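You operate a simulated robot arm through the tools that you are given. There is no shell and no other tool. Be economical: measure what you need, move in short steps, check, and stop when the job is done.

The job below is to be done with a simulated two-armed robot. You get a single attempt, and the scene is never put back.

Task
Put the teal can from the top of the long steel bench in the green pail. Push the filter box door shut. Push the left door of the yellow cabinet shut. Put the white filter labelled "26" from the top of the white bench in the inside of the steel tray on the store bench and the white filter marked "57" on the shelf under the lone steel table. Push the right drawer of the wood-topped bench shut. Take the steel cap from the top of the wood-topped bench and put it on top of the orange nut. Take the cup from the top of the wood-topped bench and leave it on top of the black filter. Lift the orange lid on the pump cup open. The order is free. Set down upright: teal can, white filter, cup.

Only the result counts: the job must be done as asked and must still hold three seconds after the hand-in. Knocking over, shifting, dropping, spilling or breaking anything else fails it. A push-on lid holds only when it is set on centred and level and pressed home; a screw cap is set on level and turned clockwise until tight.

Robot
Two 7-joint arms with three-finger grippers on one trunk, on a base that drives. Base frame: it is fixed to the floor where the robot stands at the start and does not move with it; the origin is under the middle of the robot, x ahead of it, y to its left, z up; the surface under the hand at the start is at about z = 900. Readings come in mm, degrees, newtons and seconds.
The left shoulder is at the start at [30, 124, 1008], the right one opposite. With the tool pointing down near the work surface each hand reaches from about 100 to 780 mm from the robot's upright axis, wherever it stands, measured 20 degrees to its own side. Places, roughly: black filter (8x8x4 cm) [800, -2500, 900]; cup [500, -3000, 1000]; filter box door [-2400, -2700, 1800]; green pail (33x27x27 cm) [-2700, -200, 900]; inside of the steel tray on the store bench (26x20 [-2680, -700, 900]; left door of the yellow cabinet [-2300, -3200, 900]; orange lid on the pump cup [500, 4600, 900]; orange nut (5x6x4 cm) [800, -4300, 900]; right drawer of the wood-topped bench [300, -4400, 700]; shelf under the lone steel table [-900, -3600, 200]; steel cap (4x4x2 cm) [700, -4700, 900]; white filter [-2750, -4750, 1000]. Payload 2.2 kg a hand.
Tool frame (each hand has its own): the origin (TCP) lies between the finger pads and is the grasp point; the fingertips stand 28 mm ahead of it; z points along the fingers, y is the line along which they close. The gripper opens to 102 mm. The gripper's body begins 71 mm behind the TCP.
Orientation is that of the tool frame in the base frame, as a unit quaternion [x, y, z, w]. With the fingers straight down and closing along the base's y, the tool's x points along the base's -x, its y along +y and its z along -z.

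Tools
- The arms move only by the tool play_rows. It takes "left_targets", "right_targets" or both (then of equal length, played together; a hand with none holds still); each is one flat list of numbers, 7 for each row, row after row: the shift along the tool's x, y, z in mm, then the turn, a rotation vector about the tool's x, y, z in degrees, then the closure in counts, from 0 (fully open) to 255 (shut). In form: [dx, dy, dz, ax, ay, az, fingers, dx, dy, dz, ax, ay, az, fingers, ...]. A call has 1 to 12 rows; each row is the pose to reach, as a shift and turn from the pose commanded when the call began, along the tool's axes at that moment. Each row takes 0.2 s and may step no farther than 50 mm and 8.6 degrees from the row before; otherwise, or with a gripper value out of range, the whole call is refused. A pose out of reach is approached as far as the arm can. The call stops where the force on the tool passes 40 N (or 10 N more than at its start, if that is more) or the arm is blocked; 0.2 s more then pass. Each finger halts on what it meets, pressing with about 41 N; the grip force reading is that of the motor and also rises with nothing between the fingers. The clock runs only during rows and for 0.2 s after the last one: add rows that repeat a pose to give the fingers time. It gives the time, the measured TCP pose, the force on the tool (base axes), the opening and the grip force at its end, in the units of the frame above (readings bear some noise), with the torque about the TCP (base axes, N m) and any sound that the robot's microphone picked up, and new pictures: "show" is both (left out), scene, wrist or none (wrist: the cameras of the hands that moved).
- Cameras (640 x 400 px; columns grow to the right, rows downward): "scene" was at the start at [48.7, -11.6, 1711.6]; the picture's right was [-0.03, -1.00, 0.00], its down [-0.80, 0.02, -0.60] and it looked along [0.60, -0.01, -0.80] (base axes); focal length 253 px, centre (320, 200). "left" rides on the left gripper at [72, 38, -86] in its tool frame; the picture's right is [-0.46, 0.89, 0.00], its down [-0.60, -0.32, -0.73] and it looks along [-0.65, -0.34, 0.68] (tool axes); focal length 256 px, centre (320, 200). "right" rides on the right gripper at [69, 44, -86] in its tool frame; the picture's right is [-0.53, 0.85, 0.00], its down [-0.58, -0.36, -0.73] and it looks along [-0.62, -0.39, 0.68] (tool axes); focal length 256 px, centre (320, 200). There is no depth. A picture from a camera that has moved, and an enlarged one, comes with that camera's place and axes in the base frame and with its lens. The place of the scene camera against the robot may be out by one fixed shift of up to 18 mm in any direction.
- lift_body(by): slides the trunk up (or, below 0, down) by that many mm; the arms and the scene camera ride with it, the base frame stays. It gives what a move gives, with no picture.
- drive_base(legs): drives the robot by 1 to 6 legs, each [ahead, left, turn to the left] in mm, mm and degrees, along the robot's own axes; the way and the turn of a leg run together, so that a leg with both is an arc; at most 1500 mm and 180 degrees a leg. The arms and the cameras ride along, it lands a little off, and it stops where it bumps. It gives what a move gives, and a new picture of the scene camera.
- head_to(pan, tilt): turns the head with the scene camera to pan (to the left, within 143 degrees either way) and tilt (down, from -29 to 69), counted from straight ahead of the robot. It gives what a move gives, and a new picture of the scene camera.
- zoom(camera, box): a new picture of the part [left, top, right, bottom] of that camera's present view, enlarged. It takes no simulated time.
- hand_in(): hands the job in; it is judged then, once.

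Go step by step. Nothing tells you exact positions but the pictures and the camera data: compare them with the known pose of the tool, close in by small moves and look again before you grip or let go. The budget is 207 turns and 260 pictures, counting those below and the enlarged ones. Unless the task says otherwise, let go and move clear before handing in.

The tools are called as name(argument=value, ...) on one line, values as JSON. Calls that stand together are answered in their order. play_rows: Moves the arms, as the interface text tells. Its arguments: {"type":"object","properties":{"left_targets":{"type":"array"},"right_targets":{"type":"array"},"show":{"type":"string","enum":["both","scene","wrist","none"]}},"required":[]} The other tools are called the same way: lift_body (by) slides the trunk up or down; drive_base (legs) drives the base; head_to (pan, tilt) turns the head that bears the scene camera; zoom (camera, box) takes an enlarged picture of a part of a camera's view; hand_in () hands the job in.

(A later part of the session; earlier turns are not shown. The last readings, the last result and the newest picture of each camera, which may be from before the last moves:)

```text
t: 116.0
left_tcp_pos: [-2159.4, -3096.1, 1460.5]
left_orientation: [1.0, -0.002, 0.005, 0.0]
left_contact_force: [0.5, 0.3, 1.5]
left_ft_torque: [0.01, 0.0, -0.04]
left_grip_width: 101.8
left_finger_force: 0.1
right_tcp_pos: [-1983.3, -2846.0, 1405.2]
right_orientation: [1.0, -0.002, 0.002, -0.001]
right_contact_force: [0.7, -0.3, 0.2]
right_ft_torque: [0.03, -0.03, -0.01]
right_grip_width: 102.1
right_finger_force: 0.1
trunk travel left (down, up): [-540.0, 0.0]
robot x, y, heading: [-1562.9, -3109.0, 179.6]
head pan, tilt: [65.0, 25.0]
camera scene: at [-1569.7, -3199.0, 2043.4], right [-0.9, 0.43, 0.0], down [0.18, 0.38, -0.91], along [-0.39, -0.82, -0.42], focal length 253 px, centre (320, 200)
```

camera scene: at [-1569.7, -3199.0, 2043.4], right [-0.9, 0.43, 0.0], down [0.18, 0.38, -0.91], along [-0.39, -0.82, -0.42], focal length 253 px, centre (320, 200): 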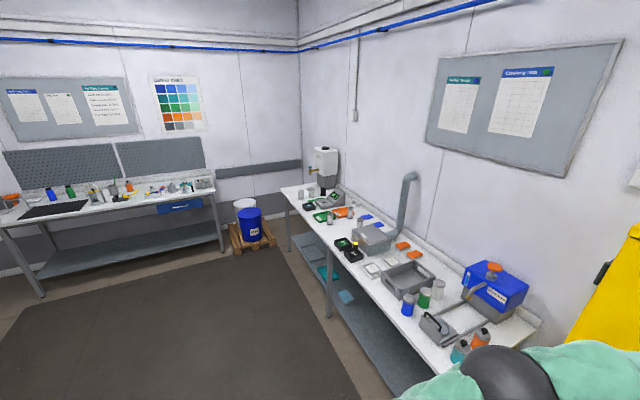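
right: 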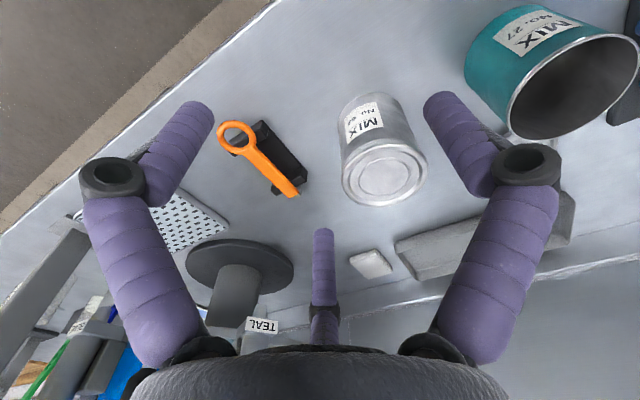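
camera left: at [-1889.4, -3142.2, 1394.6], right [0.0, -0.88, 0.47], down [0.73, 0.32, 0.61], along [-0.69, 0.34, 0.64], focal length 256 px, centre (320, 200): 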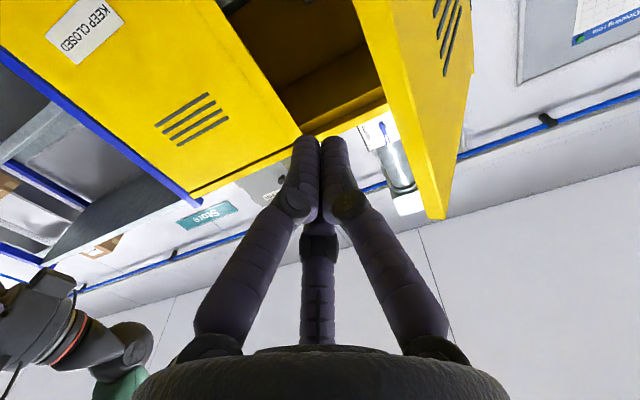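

The filters should be around the middle of the bench in this view. Zooming there.

zoom(camera="scene", box=[280, 180, 440, 280])

drive_base(legs=[[0, 1400, 0]])

head_to(pan=10, tilt=45)

```text
4.00 times, centred on (360, 230) of scene
camera zoom: at [-1569.7, -3199.0, 2043.4], right [-0.9, 0.43, 0.0], down [0.18, 0.38, -0.91], along [-0.39, -0.82, -0.42], focal length 1011 px, centre (160, 80)
```

zoom: 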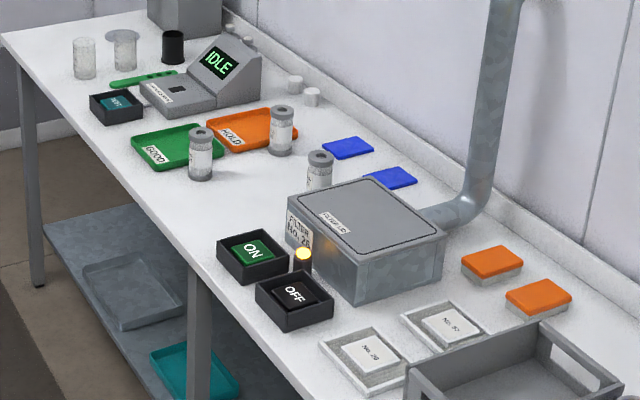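

```text
t: 123.2
left_tcp_pos: [-2164.9, -4537.5, 1460.8]
left_orientation: [1.0, 0.0, 0.005, 0.002]
left_contact_force: [-0.6, 0.3, 0.4]
left_ft_torque: [0.0, 0.0, 0.0]
left_grip_width: 101.9
left_finger_force: 0.1
right_tcp_pos: [-1989.6, -4285.4, 1405.5]
right_orientation: [1.0, -0.001, 0.002, 0.0]
right_contact_force: [0.1, 0.1, -0.2]
right_ft_torque: [0.0, -0.01, 0.0]
right_grip_width: 101.9
right_finger_force: 0.0
trunk travel left (down, up): [-540.0, 0.0]
robot x, y, heading: [-1570.9, -4541.6, 180.0]
head pan, tilt: [65.0, 25.0]
camera scene: at [-1574.5, -4638.3, 2043.4], right [-0.91, 0.42, 0.0], down [0.18, 0.38, -0.91], along [-0.38, -0.82, -0.42], focal length 253 px, centre (320, 200)
```

scene: 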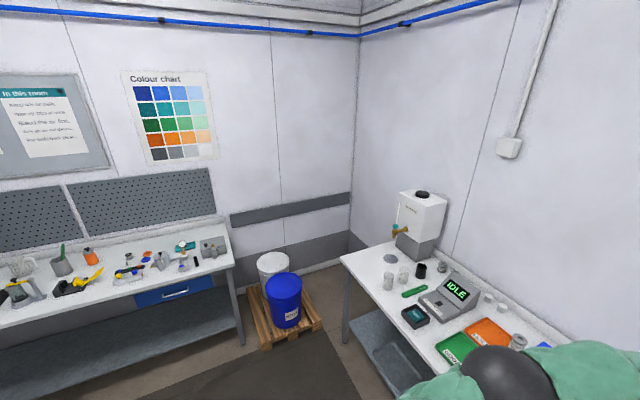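

```text
t: 124.4
left_tcp_pos: [-2164.0, -4538.5, 1461.3]
left_orientation: [1.0, 0.0, 0.005, 0.0]
left_contact_force: [0.5, 0.3, -0.5]
left_ft_torque: [0.01, 0.02, 0.0]
left_grip_width: 102.1
left_finger_force: 0.0
right_tcp_pos: [-1989.6, -4286.3, 1405.9]
right_orientation: [1.0, -0.001, 0.002, 0.0]
right_contact_force: [-0.7, 0.0, 0.3]
right_ft_torque: [-0.04, -0.01, 0.0]
right_grip_width: 102.1
right_finger_force: 0.1
trunk travel left (down, up): [-540.0, 0.0]
robot x, y, heading: [-1569.5, -4545.8, 180.0]
head pan, tilt: [10.0, 45.0]
camera scene: at [-1615.5, -4569.4, 2012.8], right [-0.17, 0.98, 0.0], down [0.7, 0.12, -0.71], along [-0.7, -0.12, -0.71], focal length 253 px, centre (320, 200)
```

scene: 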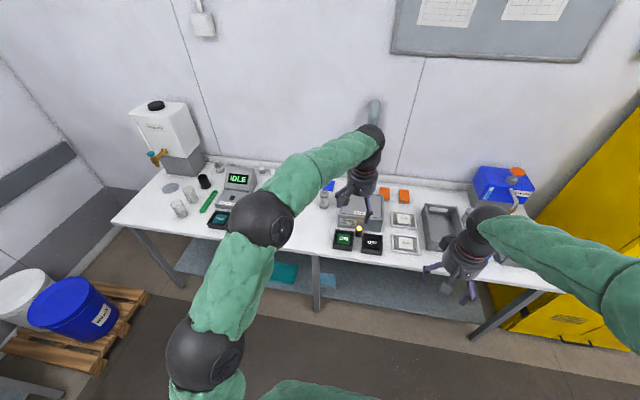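

I'm tucking the left arm out of the view and zooming on the bench items.

play_rows(left_targets=[40, 10, 0, 0, 0, 0, 0, 80, 20, 0, 0, 0, 0, 0, 120, 50, 0, 0, 0, 0, 0, 160, 90, 0, 0, 0, 0, 0, 190, 125, 0, 0, 0, 0, 0, 200, 160, 0, 0, 0, 0, 0], show="none")

zoom(camera="scene", box=[300, 160, 460, 260])

zoom(camera="scene", box=[160, 150, 360, 270])

```text
refused: row 4 steps farther than a row can; nothing moved
```

```text
4.00 times, centred on (380, 210) of scene
camera zoom: at [-1615.5, -4569.4, 2012.8], right [-0.17, 0.98, 0.0], down [0.7, 0.12, -0.71], along [-0.7, -0.12, -0.71], focal length 1011 px, centre (80, 160)
```

zoom: 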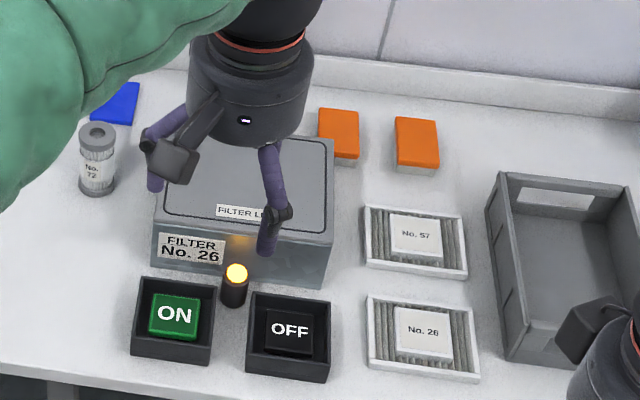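

```text
3.20 times, centred on (260, 210) of scene
camera zoom: at [-1615.5, -4569.4, 2012.8], right [-0.17, 0.98, 0.0], down [0.7, 0.12, -0.71], along [-0.7, -0.12, -0.71], focal length 808 px, centre (512, 168)
```

zoom: 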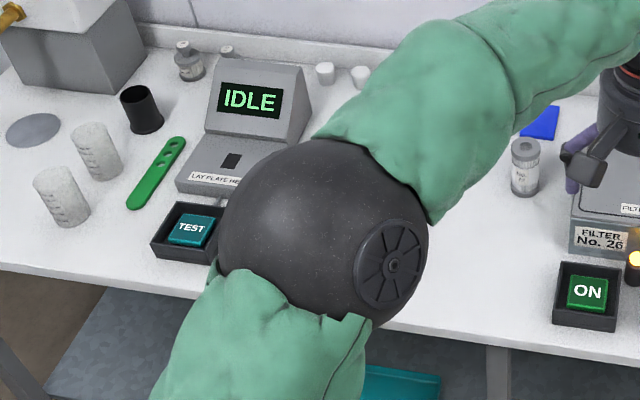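

There are cylindrical filters with number labels (one reads "72") and also flat square ones marked 26 and 57. I need to read all the labels, so I'm moving left for a better view.

play_rows(left_targets=[40, 10, 0, 0, 0, 0, 0, 80, 20, 0, 0, 0, 0, 0, 110, 50, 0, 0, 0, 0, 0, 140, 80, 0, 0, 0, 0, 0, 170, 110, 0, 0, 0, 0, 0, 190, 145, 0, 0, 0, 0, 0], show="none")

drive_base(legs=[[0, 350, 0]])

head_to(pan=0, tilt=45)

```text
t: 125.8
left_tcp_pos: [-1973.3, -4682.0, 1460.1]
left_orientation: [1.0, -0.001, 0.004, 0.001]
left_contact_force: [0.4, -0.5, -0.3]
left_ft_torque: [0.01, 0.04, -0.02]
left_grip_width: 102.0
left_finger_force: 0.1
right_tcp_pos: [-1989.4, -4287.1, 1405.8]
right_orientation: [1.0, -0.001, 0.002, 0.0]
right_contact_force: [0.3, -0.6, 0.3]
right_ft_torque: [-0.01, 0.03, -0.01]
right_grip_width: 102.0
right_finger_force: 0.0
trunk travel left (down, up): [-540.0, 0.0]
robot x, y, heading: [-1568.5, -4546.5, 179.7]
head pan, tilt: [10.0, 45.0]
```

```text
t: 128.1
left_tcp_pos: [-1975.0, -5037.2, 1461.2]
left_orientation: [1.0, 0.002, 0.005, 0.002]
left_contact_force: [0.0, -0.9, 0.7]
left_ft_torque: [-0.01, 0.0, 0.02]
left_grip_width: 102.0
left_finger_force: 0.0
right_tcp_pos: [-1990.5, -4641.9, 1405.0]
right_orientation: [1.0, 0.001, 0.002, 0.0]
right_contact_force: [-1.3, -1.0, 0.1]
right_ft_torque: [-0.02, 0.02, 0.0]
right_grip_width: 102.1
right_finger_force: 0.0
trunk travel left (down, up): [-540.0, 0.0]
robot x, y, heading: [-1570.1, -4903.2, -180.0]
head pan, tilt: [10.0, 45.0]
camera scene: at [-1615.3, -4925.3, 2012.8], right [-0.18, 0.98, 0.0], down [0.7, 0.12, -0.71], along [-0.7, -0.12, -0.71], focal length 253 px, centre (320, 200)
```

scene: 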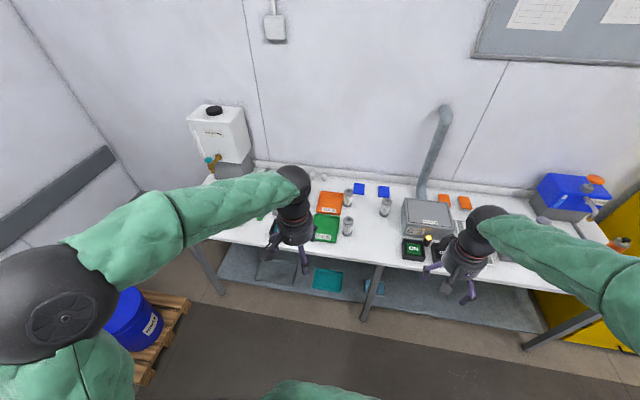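

```text
t: 128.8
left_tcp_pos: [-1974.6, -5039.6, 1461.7]
left_orientation: [1.0, 0.002, 0.005, 0.001]
left_contact_force: [0.1, -0.5, -0.6]
left_ft_torque: [0.02, -0.01, 0.01]
left_grip_width: 102.0
left_finger_force: 0.2
right_tcp_pos: [-1991.1, -4644.9, 1405.7]
right_orientation: [1.0, 0.001, 0.002, 0.0]
right_contact_force: [-0.1, 0.8, 0.1]
right_ft_torque: [-0.01, 0.0, 0.03]
right_grip_width: 101.8
right_finger_force: 0.1
trunk travel left (down, up): [-540.0, 0.0]
robot x, y, heading: [-1571.6, -4898.6, -179.9]
head pan, tilt: [0.0, 45.0]
camera scene: at [-1616.6, -4913.1, 2012.8], right [0.0, 1.0, 0.0], down [0.71, 0.0, -0.71], along [-0.71, 0.0, -0.71], focal length 253 px, centre (320, 200)
```

scene: 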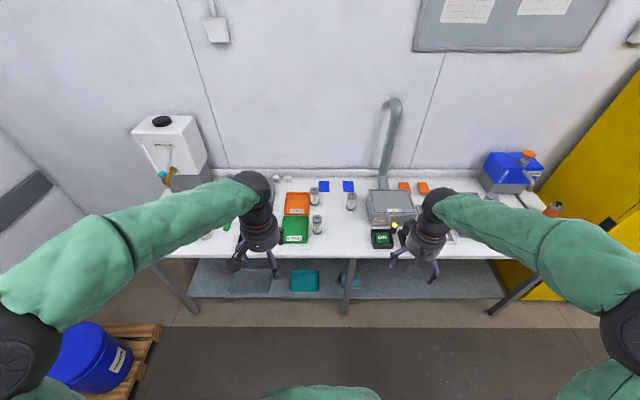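

zoom(camera="scene", box=[275, 165, 375, 250])

zoom(camera="scene", box=[302, 180, 362, 240])

```text
4.71 times, centred on (325, 208) of scene
camera zoom: at [-1616.6, -4913.1, 2012.8], right [0.0, 1.0, 0.0], down [0.71, 0.0, -0.71], along [-0.71, 0.0, -0.71], focal length 1189 px, centre (296, 165)
```

zoom: 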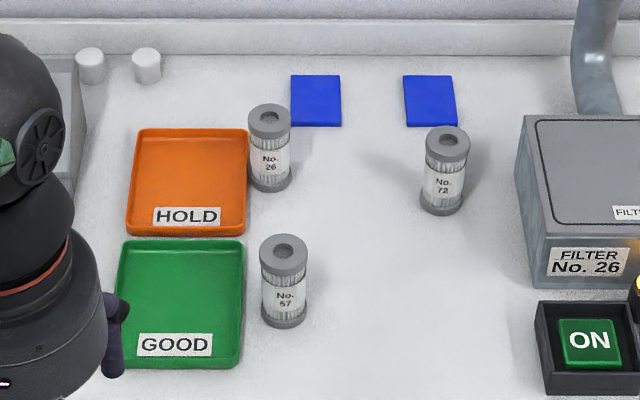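

```text
6.67 times, centred on (332, 210) of scene
camera zoom: at [-1616.6, -4913.1, 2012.8], right [0.0, 1.0, 0.0], down [0.71, 0.0, -0.71], along [-0.71, 0.0, -0.71], focal length 1684 px, centre (240, 133)
```

zoom: 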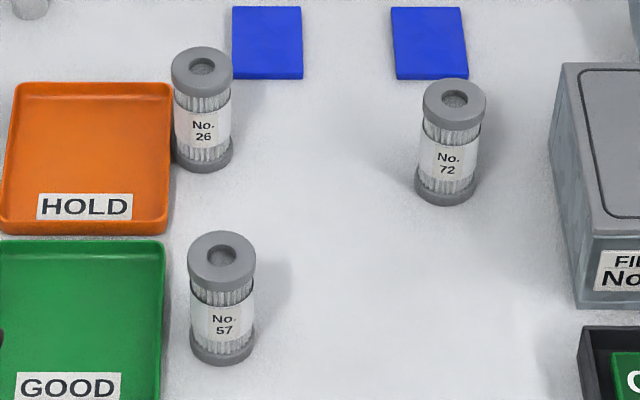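

The cylinders read 26, 57 and 72, with No. 26 at about [-2740, -4948] and No. 57 at about [-2512, -4927]. I'll clear the right arm and read the flat squares' labels too, to be certain which objects are meant.

lift_body(by=-200)

play_rows(right_targets=[30, -30, 0, 0, 0, 0, 0, 60, -60, 0, 0, 0, 0, 0, 90, -90, 0, 0, 0, 0, 0, 120, -120, 0, 0, 0, 0, 0, 150, -150, 0, 0, 0, 0, 0], show="none")

head_to(pan=-40, tilt=35)

```text
t: 131.0
left_tcp_pos: [-1974.9, -5037.5, 1261.8]
left_orientation: [1.0, 0.001, 0.005, 0.001]
left_contact_force: [1.1, -0.1, 0.1]
left_ft_torque: [0.02, -0.01, 0.04]
left_grip_width: 102.3
left_finger_force: 0.1
right_tcp_pos: [-1990.5, -4644.5, 1205.6]
right_orientation: [1.0, 0.001, 0.002, 0.0]
right_contact_force: [1.1, -0.4, 1.0]
right_ft_torque: [-0.04, -0.01, 0.01]
right_grip_width: 102.2
right_finger_force: 0.0
trunk travel left (down, up): [-340.0, 200.0]
robot x, y, heading: [-1567.2, -4902.5, -180.0]
head pan, tilt: [0.0, 45.0]
```

```text
t: 132.2
left_tcp_pos: [-1973.7, -5038.9, 1261.2]
left_orientation: [1.0, 0.002, 0.004, 0.001]
left_contact_force: [0.5, -0.3, 1.1]
left_ft_torque: [-0.02, 0.03, 0.0]
left_grip_width: 102.1
left_finger_force: 0.1
right_tcp_pos: [-1837.2, -4496.9, 1205.8]
right_orientation: [1.0, 0.001, 0.002, -0.001]
right_contact_force: [0.0, 0.5, -0.4]
right_ft_torque: [0.01, 0.01, 0.0]
right_grip_width: 102.1
right_finger_force: 0.0
trunk travel left (down, up): [-340.0, 200.0]
robot x, y, heading: [-1566.3, -4901.8, -180.0]
head pan, tilt: [0.0, 45.0]
```

```text
t: 133.2
left_tcp_pos: [-1974.6, -5037.7, 1261.4]
left_orientation: [1.0, 0.001, 0.006, 0.001]
left_contact_force: [0.5, -0.7, 0.7]
left_ft_torque: [0.0, -0.02, -0.02]
left_grip_width: 102.0
left_finger_force: 0.0
right_tcp_pos: [-1838.9, -4496.9, 1207.0]
right_orientation: [1.0, 0.002, 0.001, 0.0]
right_contact_force: [-0.2, 0.3, 0.2]
right_ft_torque: [-0.04, 0.02, 0.0]
right_grip_width: 102.1
right_finger_force: 0.1
trunk travel left (down, up): [-340.0, 200.0]
robot x, y, heading: [-1567.0, -4904.0, -179.8]
head pan, tilt: [-40.0, 35.0]
camera scene: at [-1602.9, -4855.3, 1827.6], right [0.64, 0.77, 0.0], down [0.44, -0.37, -0.82], along [-0.63, 0.52, -0.57], focal length 253 px, centre (320, 200)
```

scene: 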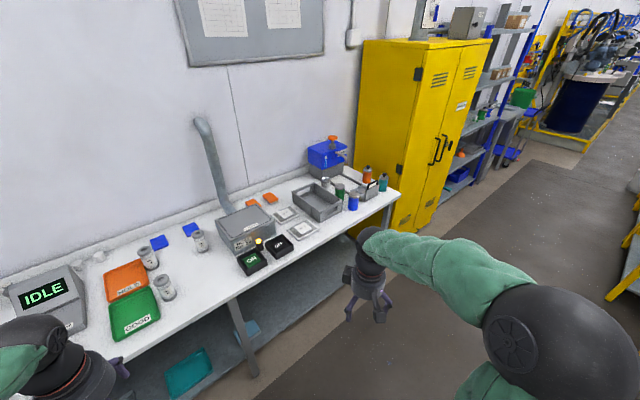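

zoom(camera="scene", box=[265, 200, 325, 245])

zoom(camera="scene", box=[130, 225, 210, 305])

```text
8.89 times, centred on (295, 222) of scene
camera zoom: at [-1602.9, -4855.3, 1827.6], right [0.64, 0.77, 0.0], down [0.44, -0.37, -0.82], along [-0.63, 0.52, -0.57], focal length 2246 px, centre (542, 0)
```

zoom: 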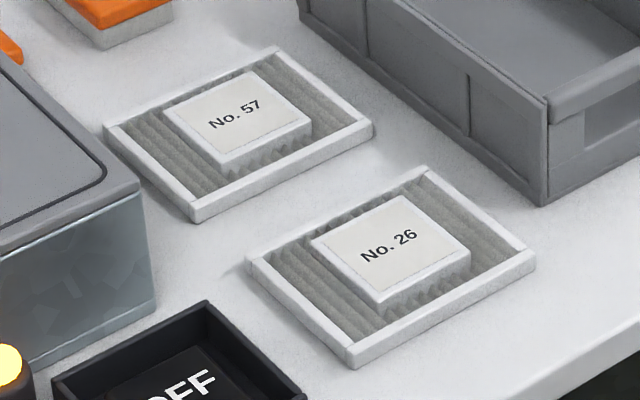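

```text
5.00 times, centred on (170, 265) of scene
camera zoom: at [-1602.9, -4855.3, 1827.6], right [0.64, 0.77, 0.0], down [0.44, -0.37, -0.82], along [-0.63, 0.52, -0.57], focal length 1263 px, centre (1070, -125)
```

zoom: 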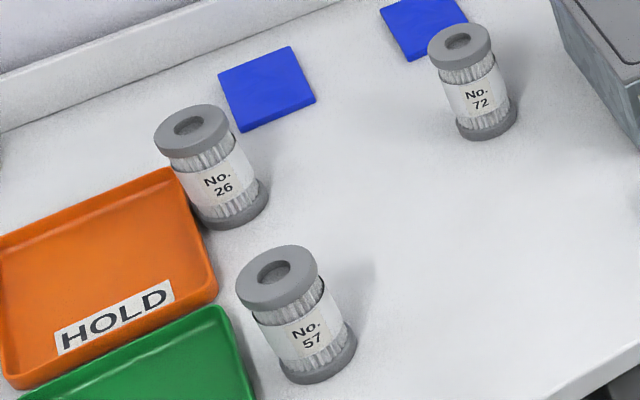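

Both sets carry 26 and 57, but the cylinders fit the listed place, its height, and "set upright" best, and No. 72 looks like their decoy. I'll use the cylinders and drive up to the bench.

drive_base(legs=[[425, 25, 0]])

head_to(pan=0, tilt=50)

```text
t: 135.8
left_tcp_pos: [-2390.8, -5064.6, 1260.7]
left_orientation: [1.0, 0.002, 0.005, 0.001]
left_contact_force: [0.3, 0.1, -0.4]
left_ft_torque: [0.0, -0.02, -0.01]
left_grip_width: 102.1
left_finger_force: 0.1
right_tcp_pos: [-2254.6, -4521.7, 1207.1]
right_orientation: [1.0, 0.001, 0.002, 0.0]
right_contact_force: [0.2, -0.3, 0.3]
right_ft_torque: [-0.01, -0.02, -0.01]
right_grip_width: 102.2
right_finger_force: 0.1
trunk travel left (down, up): [-340.0, 200.0]
robot x, y, heading: [-1981.5, -4930.8, -180.3]
head pan, tilt: [-40.0, 35.0]
camera scene: at [-2019.0, -4881.4, 1827.6], right [0.64, 0.77, 0.0], down [0.44, -0.37, -0.82], along [-0.63, 0.53, -0.57], focal length 253 px, centre (320, 200)
```

scene: 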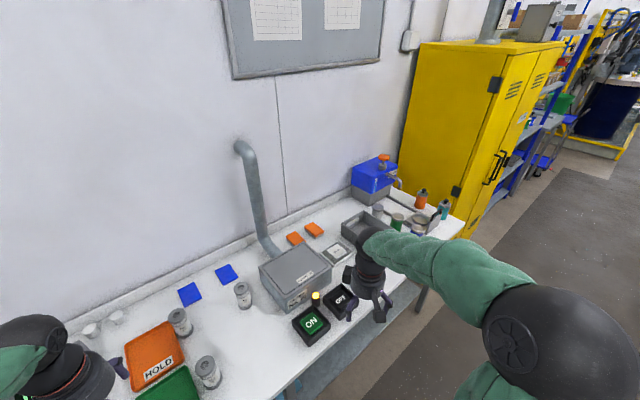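

```text
t: 136.9
left_tcp_pos: [-2389.5, -5063.3, 1262.4]
left_orientation: [1.0, 0.002, 0.006, 0.0]
left_contact_force: [-0.8, 0.5, 0.5]
left_ft_torque: [-0.02, -0.02, 0.02]
left_grip_width: 102.1
left_finger_force: 0.1
right_tcp_pos: [-2252.9, -4521.9, 1206.9]
right_orientation: [1.0, 0.0, 0.002, 0.0]
right_contact_force: [0.2, -0.1, 0.3]
right_ft_torque: [-0.01, -0.02, 0.01]
right_grip_width: 102.1
right_finger_force: 0.1
trunk travel left (down, up): [-340.0, 200.0]
robot x, y, heading: [-1987.0, -4925.7, -180.3]
head pan, tilt: [0.0, 50.0]
camera scene: at [-2027.9, -4937.8, 1805.9], right [0.0, 1.0, 0.0], down [0.77, 0.0, -0.64], along [-0.64, 0.0, -0.77], focal length 253 px, centre (320, 200)
```

scene: 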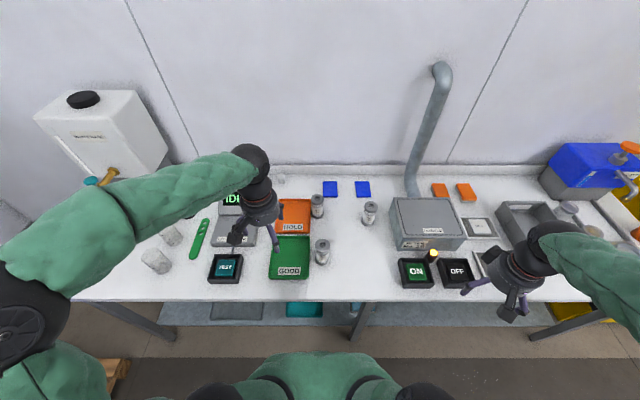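

The filter tops are near z 969, with No. 57 at [-2512, -4927] and No. 26 at [-2738, -4950]. I'm taking the left hand over No. 57.

play_rows(left_targets=[-20, -22, 30, 0, 0, 0, 0, -40, -45, 60, 0, 0, 0, 0, -60, -68, 90, 0, 0, 0, 0, -80, -90, 120, 0, 0, 0, 0, -100, -114, 150, 0, 0, 0, 0, -122, -137, 178, 0, 0, 0, 0, -122, -137, 178, 0, 0, 0, 0])

```text
t: 138.5
left_tcp_pos: [-2511.0, -4928.5, 1078.9]
left_orientation: [1.0, 0.002, 0.004, 0.001]
left_contact_force: [0.9, 0.1, 0.5]
left_ft_torque: [-0.01, 0.07, 0.02]
left_grip_width: 101.9
left_finger_force: 0.1
right_tcp_pos: [-2253.2, -4522.2, 1207.1]
right_orientation: [1.0, 0.001, 0.001, 0.0]
right_contact_force: [1.1, 0.4, 0.3]
right_ft_torque: [0.02, 0.0, 0.02]
right_grip_width: 101.7
right_finger_force: 0.1
trunk travel left (down, up): [-340.0, 200.0]
robot x, y, heading: [-1985.2, -4928.4, -179.8]
head pan, tilt: [0.0, 50.0]
camera scene: at [-2026.0, -4938.9, 1806.0], right [0.0, 1.0, 0.0], down [0.77, 0.0, -0.64], along [-0.64, 0.0, -0.77], focal length 253 px, centre (320, 200)
camera left: at [-2440.9, -4965.4, 1166.0], right [-0.46, -0.89, 0.0], down [-0.61, 0.32, 0.73], along [-0.64, 0.34, -0.69], focal length 256 px, centre (320, 200)
```

scene: 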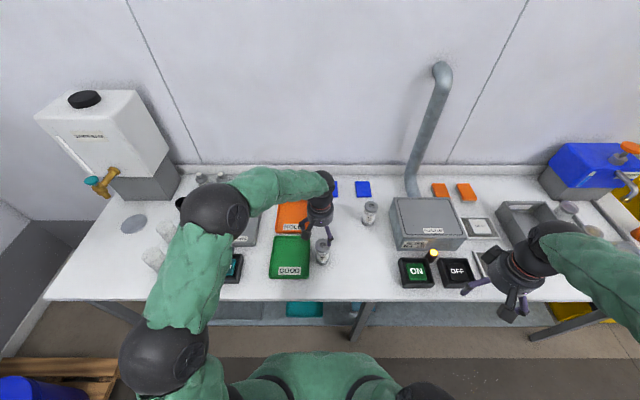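
left: 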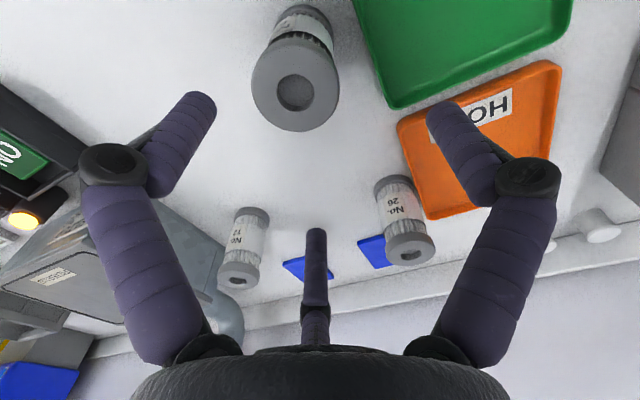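

The filter is about 20 mm to the right of the hand. I'm correcting that and lowering.

play_rows(left_targets=[3, -20, 30, 0, 0, 0, 0, 3, -20, 70, 0, 0, 0, 0, 3, -20, 105, 0, 0, 0, 0, 3, -20, 122, 0, 0, 0, 0, 3, -20, 122, 0, 0, 0, 0], show="wrist")

```text
t: 139.7
left_tcp_pos: [-2504.6, -4908.6, 960.8]
left_orientation: [1.0, 0.001, 0.005, 0.001]
left_contact_force: [0.2, -0.1, 0.1]
left_ft_torque: [0.0, -0.01, 0.01]
left_grip_width: 101.9
left_finger_force: 0.0
right_tcp_pos: [-2254.5, -4521.1, 1206.6]
right_orientation: [1.0, 0.0, 0.002, 0.001]
right_contact_force: [-0.9, -0.2, -0.4]
right_ft_torque: [-0.01, 0.01, -0.03]
right_grip_width: 102.1
right_finger_force: 0.1
trunk travel left (down, up): [-340.0, 200.0]
robot x, y, heading: [-1986.6, -4924.5, -180.0]
head pan, tilt: [0.0, 50.0]
camera left: at [-2435.2, -4945.4, 1047.6], right [-0.46, -0.89, 0.0], down [-0.61, 0.32, 0.72], along [-0.64, 0.34, -0.69], focal length 256 px, centre (320, 200)
```

left: 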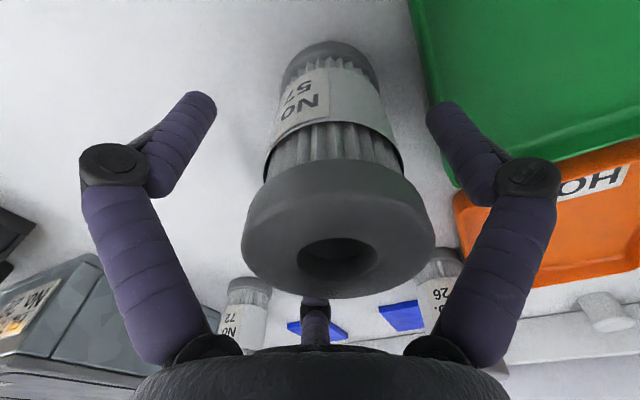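

I'm narrowing the fingers slightly to keep clear of the green tray, lowering a bit more and gripping the body.

play_rows(left_targets=[-6, 3, 0, 0, 0, 0, 60, -6, 3, 0, 0, 0, 0, 60, -6, 3, 14, 0, 0, 0, 60, -6, 3, 14, 0, 0, 0, 200, -6, 3, 14, 0, 0, 0, 200, -6, 3, 14, 0, 0, 0, 200, -6, 3, 0, 0, 0, 0, 200, -6, 3, -40, 0, 0, 0, 200], show="wrist")

```text
t: 141.5
left_tcp_pos: [-2510.1, -4911.2, 1000.3]
left_orientation: [1.0, 0.0, 0.007, 0.002]
left_contact_force: [0.3, 1.0, -0.6]
left_ft_torque: [0.06, 0.02, -0.02]
left_grip_width: 71.3
left_finger_force: 40.8
right_tcp_pos: [-2252.8, -4522.2, 1206.7]
right_orientation: [1.0, -0.001, 0.001, 0.0]
right_contact_force: [-0.8, 0.2, -0.4]
right_ft_torque: [0.01, 0.0, -0.02]
right_grip_width: 102.3
right_finger_force: 0.1
trunk travel left (down, up): [-340.0, 200.0]
robot x, y, heading: [-1983.4, -4926.0, -180.2]
head pan, tilt: [0.0, 50.0]
camera left: at [-2440.9, -4949.6, 1087.2], right [-0.46, -0.89, 0.0], down [-0.61, 0.32, 0.72], along [-0.64, 0.34, -0.69], focal length 256 px, centre (320, 200)
```

left: 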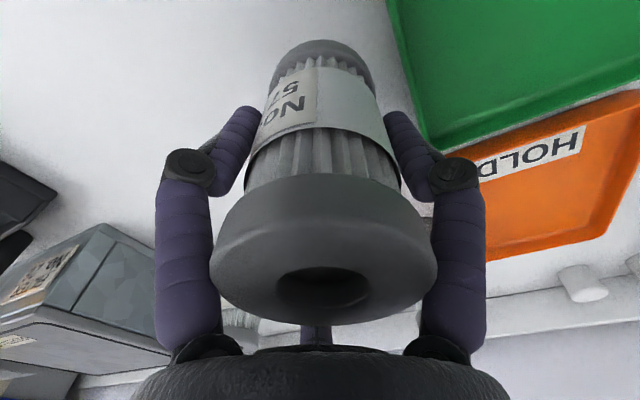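

No. 57 is held (71 mm grip). I'm lifting it aside, and next the right hand goes to No. 26.

play_rows(left_targets=[15, 0, -45, 0, 0, 0, 200, 30, 10, -90, 0, 0, 0, 200, 45, 35, -125, 0, 0, 0, 200, 65, 65, -155, 0, 0, 0, 200, 85, 95, -185, 0, 0, 0, 200, 105, 125, -205, 0, 0, 0, 200, 125, 155, -215, 0, 0, 0, 200, 130, 185, -215, 0, 0, 0, 200], right_targets=[-30, 20, 0, 0, 0, 0, 0, -60, 40, 0, 0, 0, 0, 0, -90, 60, 0, 0, 0, 0, 0, -120, 90, 0, 0, 0, 0, 0, -150, 120, 0, 0, 0, 0, 0, -180, 150, 0, 0, 0, 0, 0, -210, 180, 0, 0, 0, 0, 0, -240, 210, 0, 0, 0, 0, 0], show="scene")

drive_base(legs=[[35, 0, 0]])

```text
t: 143.3
left_tcp_pos: [-2386.4, -5098.3, 1214.4]
left_orientation: [1.0, 0.001, 0.007, 0.0]
left_contact_force: [-1.0, -1.7, -0.6]
left_ft_torque: [0.0, -0.01, 0.03]
left_grip_width: 69.4
left_finger_force: 40.8
right_tcp_pos: [-2497.4, -4734.2, 1207.3]
right_orientation: [1.0, 0.0, 0.002, 0.0]
right_contact_force: [-0.7, 0.2, 0.2]
right_ft_torque: [0.05, -0.02, 0.01]
right_grip_width: 102.0
right_finger_force: 0.0
trunk travel left (down, up): [-340.0, 200.0]
robot x, y, heading: [-1984.4, -4927.6, -179.9]
head pan, tilt: [0.0, 50.0]
camera scene: at [-2029.9, -4940.2, 1805.8], right [0.0, 1.0, 0.0], down [0.77, 0.0, -0.64], along [-0.64, 0.0, -0.77], focal length 253 px, centre (320, 200)
```

scene: 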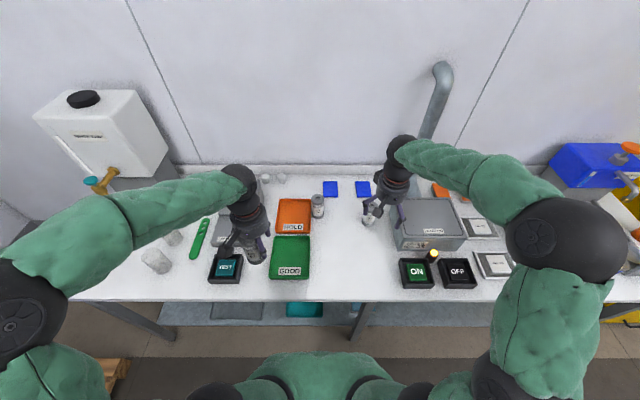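

```text
t: 144.2
left_tcp_pos: [-2420.7, -5097.6, 1214.4]
left_orientation: [1.0, 0.002, 0.005, 0.0]
left_contact_force: [-0.7, 0.0, -1.1]
left_ft_torque: [-0.02, -0.02, 0.01]
left_grip_width: 68.8
left_finger_force: 40.7
right_tcp_pos: [-2531.3, -4732.3, 1207.1]
right_orientation: [1.0, 0.001, 0.0, 0.0]
right_contact_force: [0.2, 0.2, 0.2]
right_ft_torque: [0.03, -0.04, -0.05]
right_grip_width: 102.0
right_finger_force: 0.2
trunk travel left (down, up): [-340.0, 200.0]
robot x, y, heading: [-2019.2, -4927.5, -180.1]
head pan, tilt: [0.0, 50.0]
camera scene: at [-2063.2, -4938.3, 1805.9], right [0.0, 1.0, 0.0], down [0.77, 0.0, -0.64], along [-0.64, 0.0, -0.77], focal length 253 px, centre (320, 200)
```

scene: 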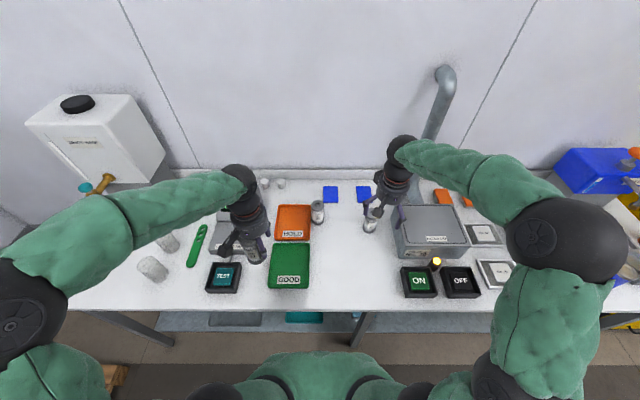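

The left grip width is creeping down, so I'm checking how the filter sits.

zoom(camera="left", box=[0, 0, 640, 400])

zoom(camera="scene", box=[190, 160, 350, 300])

```text
1.00 times, centred on (320, 200) of left (not enlarged: the box is as wide or as high as the picture)
camera zoom: at [-2350.7, -5134.8, 1301.3], right [-0.46, -0.89, 0.0], down [-0.61, 0.32, 0.72], along [-0.64, 0.34, -0.69], focal length 256 px, centre (320, 200)
```

zoom: 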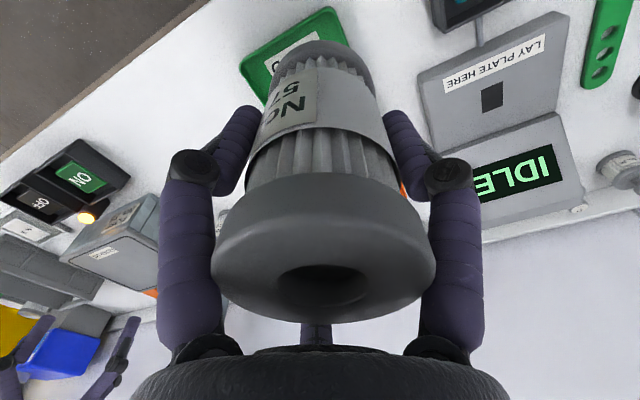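

```text
2.86 times, centred on (270, 230) of scene
camera zoom: at [-2063.2, -4938.3, 1805.9], right [0.0, 1.0, 0.0], down [0.77, 0.0, -0.64], along [-0.64, 0.0, -0.77], focal length 722 px, centre (463, 114)
```

zoom: 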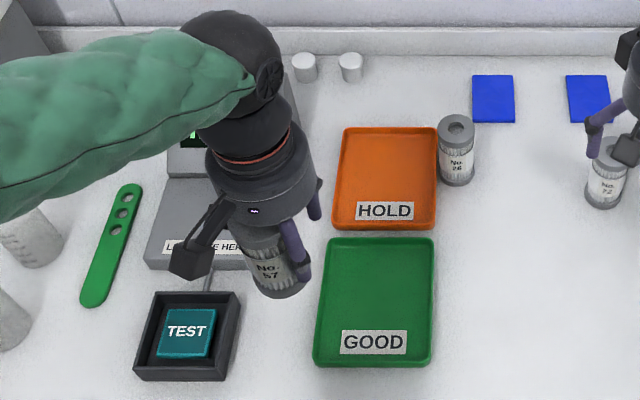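

The cap is wedged between the upper finger links and slipping slightly. I'll set the filter back down on the free bench spot and grip it higher up.

play_rows(left_targets=[-10, -40, 0, 0, 0, 0, 200, -25, -80, 0, 0, 0, 0, 200, -40, -120, 20, 0, 0, 0, 200, -60, -160, 40, 0, 0, 0, 200, -75, -195, 65, 0, 0, 0, 200, -80, -198, 110, 0, 0, 0, 200, -80, -198, 155, 0, 0, 0, 200, -80, -198, 200, 0, 0, 0, 200, -80, -198, 240, 0, 0, 0, 200, -80, -198, 254, 0, 0, 0, 200, -80, -198, 258, 0, 0, 0, 200], show="wrist")

```text
t: 146.6
left_tcp_pos: [-2500.7, -4900.9, 957.0]
left_orientation: [1.0, 0.002, 0.006, 0.001]
left_contact_force: [0.6, 1.3, -0.2]
left_ft_torque: [0.02, 0.03, 0.05]
left_grip_width: 67.3
left_finger_force: 41.0
right_tcp_pos: [-2530.6, -4732.2, 1205.8]
right_orientation: [1.0, 0.0, 0.002, 0.0]
right_contact_force: [-0.6, 0.1, 0.6]
right_ft_torque: [0.03, 0.03, 0.02]
right_grip_width: 101.6
right_finger_force: 0.1
trunk travel left (down, up): [-340.0, 200.0]
robot x, y, heading: [-2017.0, -4926.6, -179.9]
head pan, tilt: [0.0, 50.0]
camera left: at [-2429.6, -4937.7, 1043.8], right [-0.46, -0.89, 0.0], down [-0.61, 0.32, 0.72], along [-0.64, 0.34, -0.69], focal length 256 px, centre (320, 200)
```

left: 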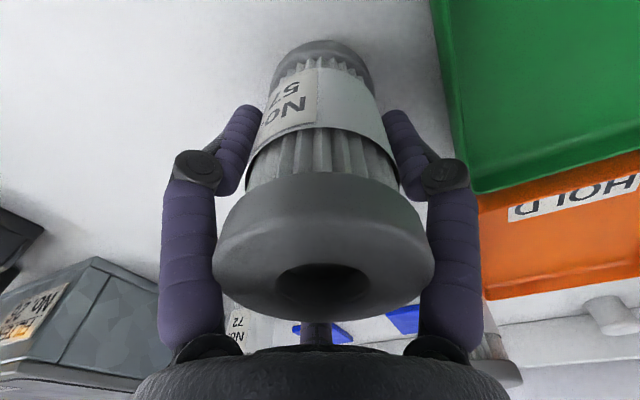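

Lowering the last millimetres to the bench.

play_rows(left_targets=[0, 0, 4, 0, 0, 0, 200, 0, 0, 7, 0, 0, 0, 200, 0, 0, 9, 0, 0, 0, 200, 0, 0, 11, 0, 0, 0, 200, 0, 0, 13, 0, 0, 0, 200], show="none")

```text
t: 147.5
left_tcp_pos: [-2501.3, -4897.9, 951.4]
left_orientation: [1.0, 0.003, 0.002, 0.002]
left_contact_force: [5.6, -0.7, 20.0]
left_ft_torque: [-0.46, -1.09, 0.04]
left_grip_width: 66.7
left_finger_force: 41.0
right_tcp_pos: [-2529.9, -4732.9, 1206.9]
right_orientation: [1.0, 0.001, 0.002, 0.001]
right_contact_force: [-1.0, 0.3, -0.1]
right_ft_torque: [-0.03, -0.02, 0.05]
right_grip_width: 101.9
right_finger_force: 0.1
trunk travel left (down, up): [-340.0, 200.0]
robot x, y, heading: [-2019.7, -4927.1, -179.6]
head pan, tilt: [0.0, 50.0]
stopped in row 4 (left hand): the force on the tool passed its limit at 44 N (the readings are from after the stop); the commanded pose is now the measured one
```

It touched down. I'm opening a little, rising 18 mm, and looking.

play_rows(left_targets=[0, 0, -1, 0, 0, 0, 60, 0, 0, -1, 0, 0, 0, 60, 0, 0, -8, 0, 0, 0, 50, 0, 0, -18, 0, 0, 0, 50, 0, 0, -18, 0, 0, 0, 50], show="wrist")

```text
t: 148.7
left_tcp_pos: [-2502.3, -4898.4, 970.1]
left_orientation: [1.0, 0.002, 0.003, 0.001]
left_contact_force: [-0.2, -0.8, 0.1]
left_ft_torque: [0.0, -0.02, 0.03]
left_grip_width: 82.0
left_finger_force: 0.0
right_tcp_pos: [-2529.6, -4732.6, 1206.7]
right_orientation: [1.0, 0.001, 0.002, 0.001]
right_contact_force: [0.5, 0.4, 0.1]
right_ft_torque: [0.0, 0.01, -0.02]
right_grip_width: 101.8
right_finger_force: 0.1
trunk travel left (down, up): [-340.0, 200.0]
robot x, y, heading: [-2020.2, -4932.2, -180.0]
head pan, tilt: [0.0, 50.0]
camera left: at [-2430.6, -4936.2, 1055.8], right [-0.46, -0.89, 0.0], down [-0.61, 0.31, 0.73], along [-0.65, 0.34, -0.69], focal length 256 px, centre (320, 200)
```

left: 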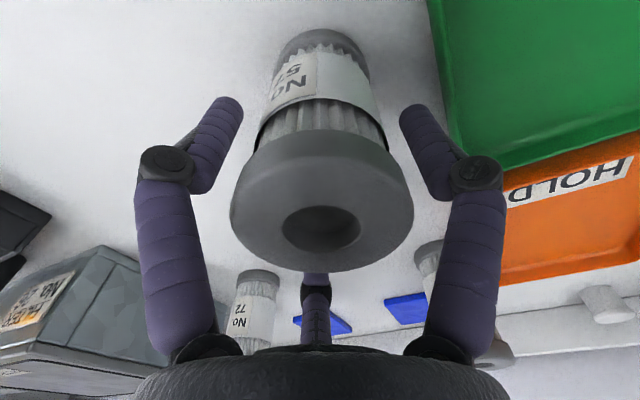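

The filter stands upright, with its top near z 1003 around [-2491, -4905]. I'm regripping higher so the pads hold the top cap.

play_rows(left_targets=[10, 5, -10, 0, 0, 0, 50, 10, 5, -10, 0, 0, 0, 50, 10, 5, -10, 0, 0, 0, 220, 10, 5, -10, 0, 0, 0, 220, 10, 5, -10, 0, 0, 0, 220, 10, 5, -10, 0, 0, 0, 220], show="wrist")

```text
t: 150.1
left_tcp_pos: [-2491.0, -4903.9, 979.6]
left_orientation: [1.0, 0.003, 0.003, 0.001]
left_contact_force: [1.0, -0.9, 4.8]
left_ft_torque: [-0.09, -0.11, -0.01]
left_grip_width: 56.9
left_finger_force: 41.0
right_tcp_pos: [-2530.0, -4733.1, 1206.6]
right_orientation: [1.0, 0.0, 0.001, 0.0]
right_contact_force: [0.3, -0.8, -0.5]
right_ft_torque: [0.01, -0.01, -0.01]
right_grip_width: 102.0
right_finger_force: 0.1
trunk travel left (down, up): [-340.0, 200.0]
robot x, y, heading: [-2020.8, -4928.3, -180.1]
head pan, tilt: [0.0, 50.0]
camera left: at [-2420.4, -4942.0, 1066.5], right [-0.46, -0.89, 0.0], down [-0.61, 0.31, 0.73], along [-0.65, 0.34, -0.69], focal length 256 px, centre (320, 200)
```

left: 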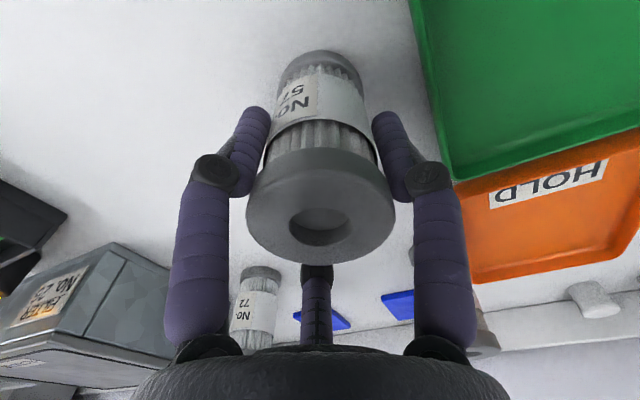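

A solid 57 mm grip on the cap. I'm lifting and moving aside again.

play_rows(left_targets=[0, 0, -45, 0, 0, 0, 220, 5, 5, -90, 0, 0, 0, 220, 20, 20, -130, 0, 0, 0, 220, 40, 45, -165, 0, 0, 0, 220, 60, 75, -195, 0, 0, 0, 220, 75, 110, -220, 0, 0, 0, 220, 90, 150, -240, 0, 0, 0, 220, 100, 190, -245, 0, 0, 0, 220, 105, 215, -245, 0, 0, 0, 220], right_targets=[-20, 20, 0, 0, 0, 0, 0, -40, 40, 0, 0, 0, 0, 0, -60, 60, 0, 0, 0, 0, 0, -80, 80, 0, 0, 0, 0, 0, -105, 105, 10, 0, 0, 0, 0, -130, 130, 20, 0, 0, 0, 0, -155, 155, 35, 0, 0, 0, 0, -180, 185, 50, 0, 0, 0, 0, -205, 215, 65, 0, 0, 0, 0])

```text
t: 152.1
left_tcp_pos: [-2387.0, -5119.7, 1225.9]
left_orientation: [1.0, 0.002, 0.002, 0.0]
left_contact_force: [1.4, 0.4, -0.3]
left_ft_torque: [-0.03, 0.01, 0.01]
left_grip_width: 56.3
left_finger_force: 41.4
right_tcp_pos: [-2729.9, -4952.0, 1130.7]
right_orientation: [1.0, 0.004, 0.01, -0.003]
right_contact_force: [1.8, -2.5, -8.7]
right_ft_torque: [0.24, 0.16, 0.01]
right_grip_width: 101.4
right_finger_force: 0.0
trunk travel left (down, up): [-340.0, 200.0]
robot x, y, heading: [-2021.0, -4928.7, -180.0]
head pan, tilt: [0.0, 50.0]
camera scene: at [-2061.6, -4938.5, 1805.4], right [0.0, 1.0, 0.0], down [0.77, 0.0, -0.64], along [-0.64, 0.0, -0.77], focal length 253 px, centre (320, 200)
camera right: at [-2662.9, -4995.7, 1217.8], right [-0.53, -0.85, -0.02], down [-0.6, 0.36, 0.72], along [-0.61, 0.39, -0.69], focal length 256 px, centre (320, 200)
camera left: at [-2315.7, -5156.7, 1311.2], right [-0.46, -0.89, 0.0], down [-0.61, 0.31, 0.73], along [-0.65, 0.34, -0.69], focal length 256 px, centre (320, 200)
```

scene: 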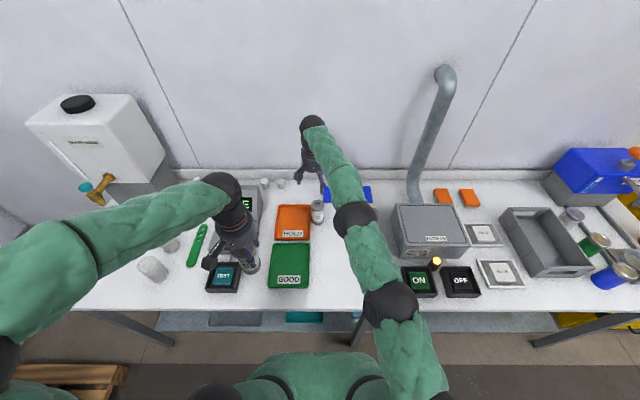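
right: 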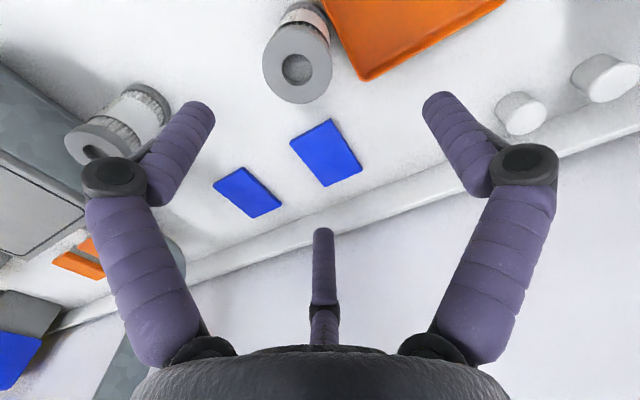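
left: 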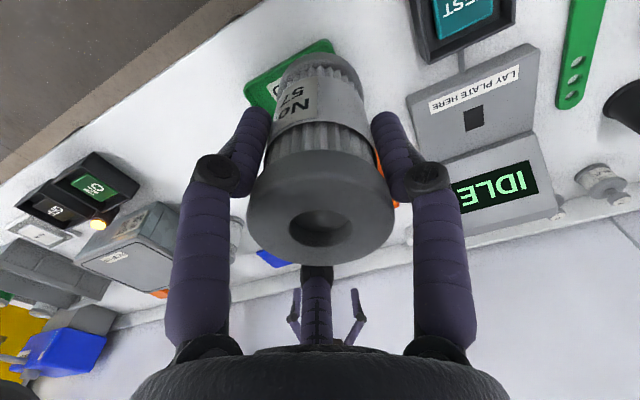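

No. 26's top is near [-2714, -4940]. I'm shifting and lowering the right hand partway, then checking.

play_rows(right_targets=[16, -12, 30, 0, 0, 0, 40, 16, -12, 65, 0, 0, 0, 40, 16, -12, 95, 0, 0, 0, 40, 16, -12, 95, 0, 0, 0, 40], show="wrist")

```text
t: 153.1
left_tcp_pos: [-2386.3, -5119.2, 1224.4]
left_orientation: [1.0, 0.003, 0.003, 0.001]
left_contact_force: [-0.2, -0.2, -1.3]
left_ft_torque: [-0.01, -0.02, -0.01]
left_grip_width: 56.2
left_finger_force: 41.1
right_tcp_pos: [-2720.3, -4936.0, 1049.0]
right_orientation: [1.0, 0.001, 0.002, 0.001]
right_contact_force: [-0.2, 0.1, -0.1]
right_ft_torque: [0.03, 0.0, 0.0]
right_grip_width: 85.8
right_finger_force: 0.1
trunk travel left (down, up): [-340.0, 200.0]
robot x, y, heading: [-2021.3, -4929.3, -180.0]
head pan, tilt: [0.0, 50.0]
camera right: at [-2651.0, -4980.4, 1133.7], right [-0.53, -0.85, 0.0], down [-0.58, 0.36, 0.73], along [-0.62, 0.39, -0.68], focal length 256 px, centre (320, 200)
```

right: 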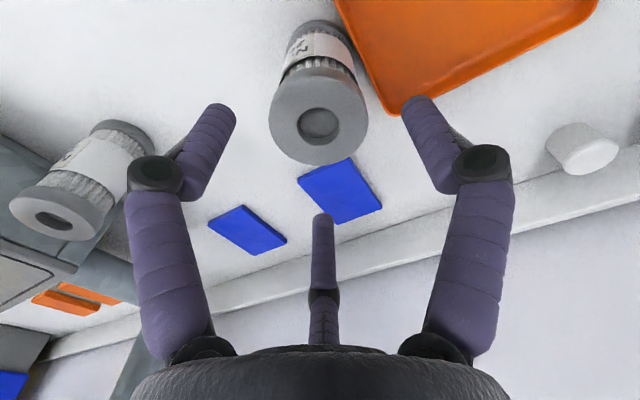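

Aligned to a few millimetres. I'm lowering and gripping the cap, then lifting.

play_rows(right_targets=[8, 4, 30, 0, 0, 0, 40, 8, 4, 67, 0, 0, 0, 40, 8, 4, 67, 0, 0, 0, 40, 8, 4, 67, 0, 0, 0, 220, 8, 4, 67, 0, 0, 0, 220, 8, 4, 67, 0, 0, 0, 220, 8, 4, 60, 0, 0, 0, 220, 8, 4, 25, 0, 0, 0, 220, 8, 4, -20, 0, 0, 0, 220], show="wrist")

```text
t: 155.1
left_tcp_pos: [-2386.8, -5119.7, 1225.0]
left_orientation: [1.0, 0.002, 0.002, 0.0]
left_contact_force: [1.0, -0.1, -0.4]
left_ft_torque: [0.02, 0.05, -0.01]
left_grip_width: 55.6
left_finger_force: 41.2
right_tcp_pos: [-2708.1, -4938.7, 1065.0]
right_orientation: [1.0, 0.001, 0.002, 0.0]
right_contact_force: [0.4, -0.6, -1.4]
right_ft_torque: [-0.01, 0.01, -0.01]
right_grip_width: 52.9
right_finger_force: 40.9
trunk travel left (down, up): [-340.0, 200.0]
robot x, y, heading: [-2017.4, -4927.5, -179.7]
head pan, tilt: [0.0, 50.0]
camera right: at [-2639.3, -4982.9, 1150.7], right [-0.53, -0.85, 0.0], down [-0.58, 0.36, 0.73], along [-0.62, 0.39, -0.69], focal length 256 px, centre (320, 200)
```

right: 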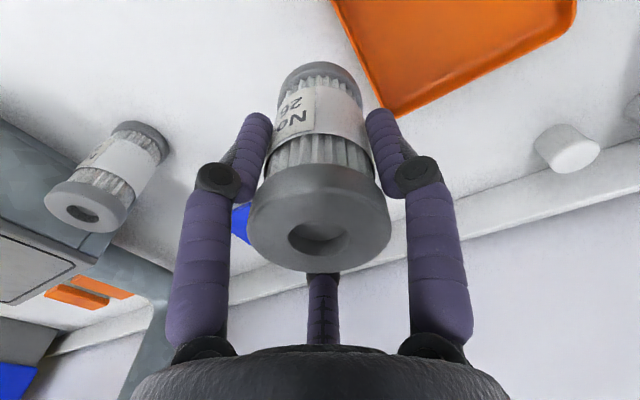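

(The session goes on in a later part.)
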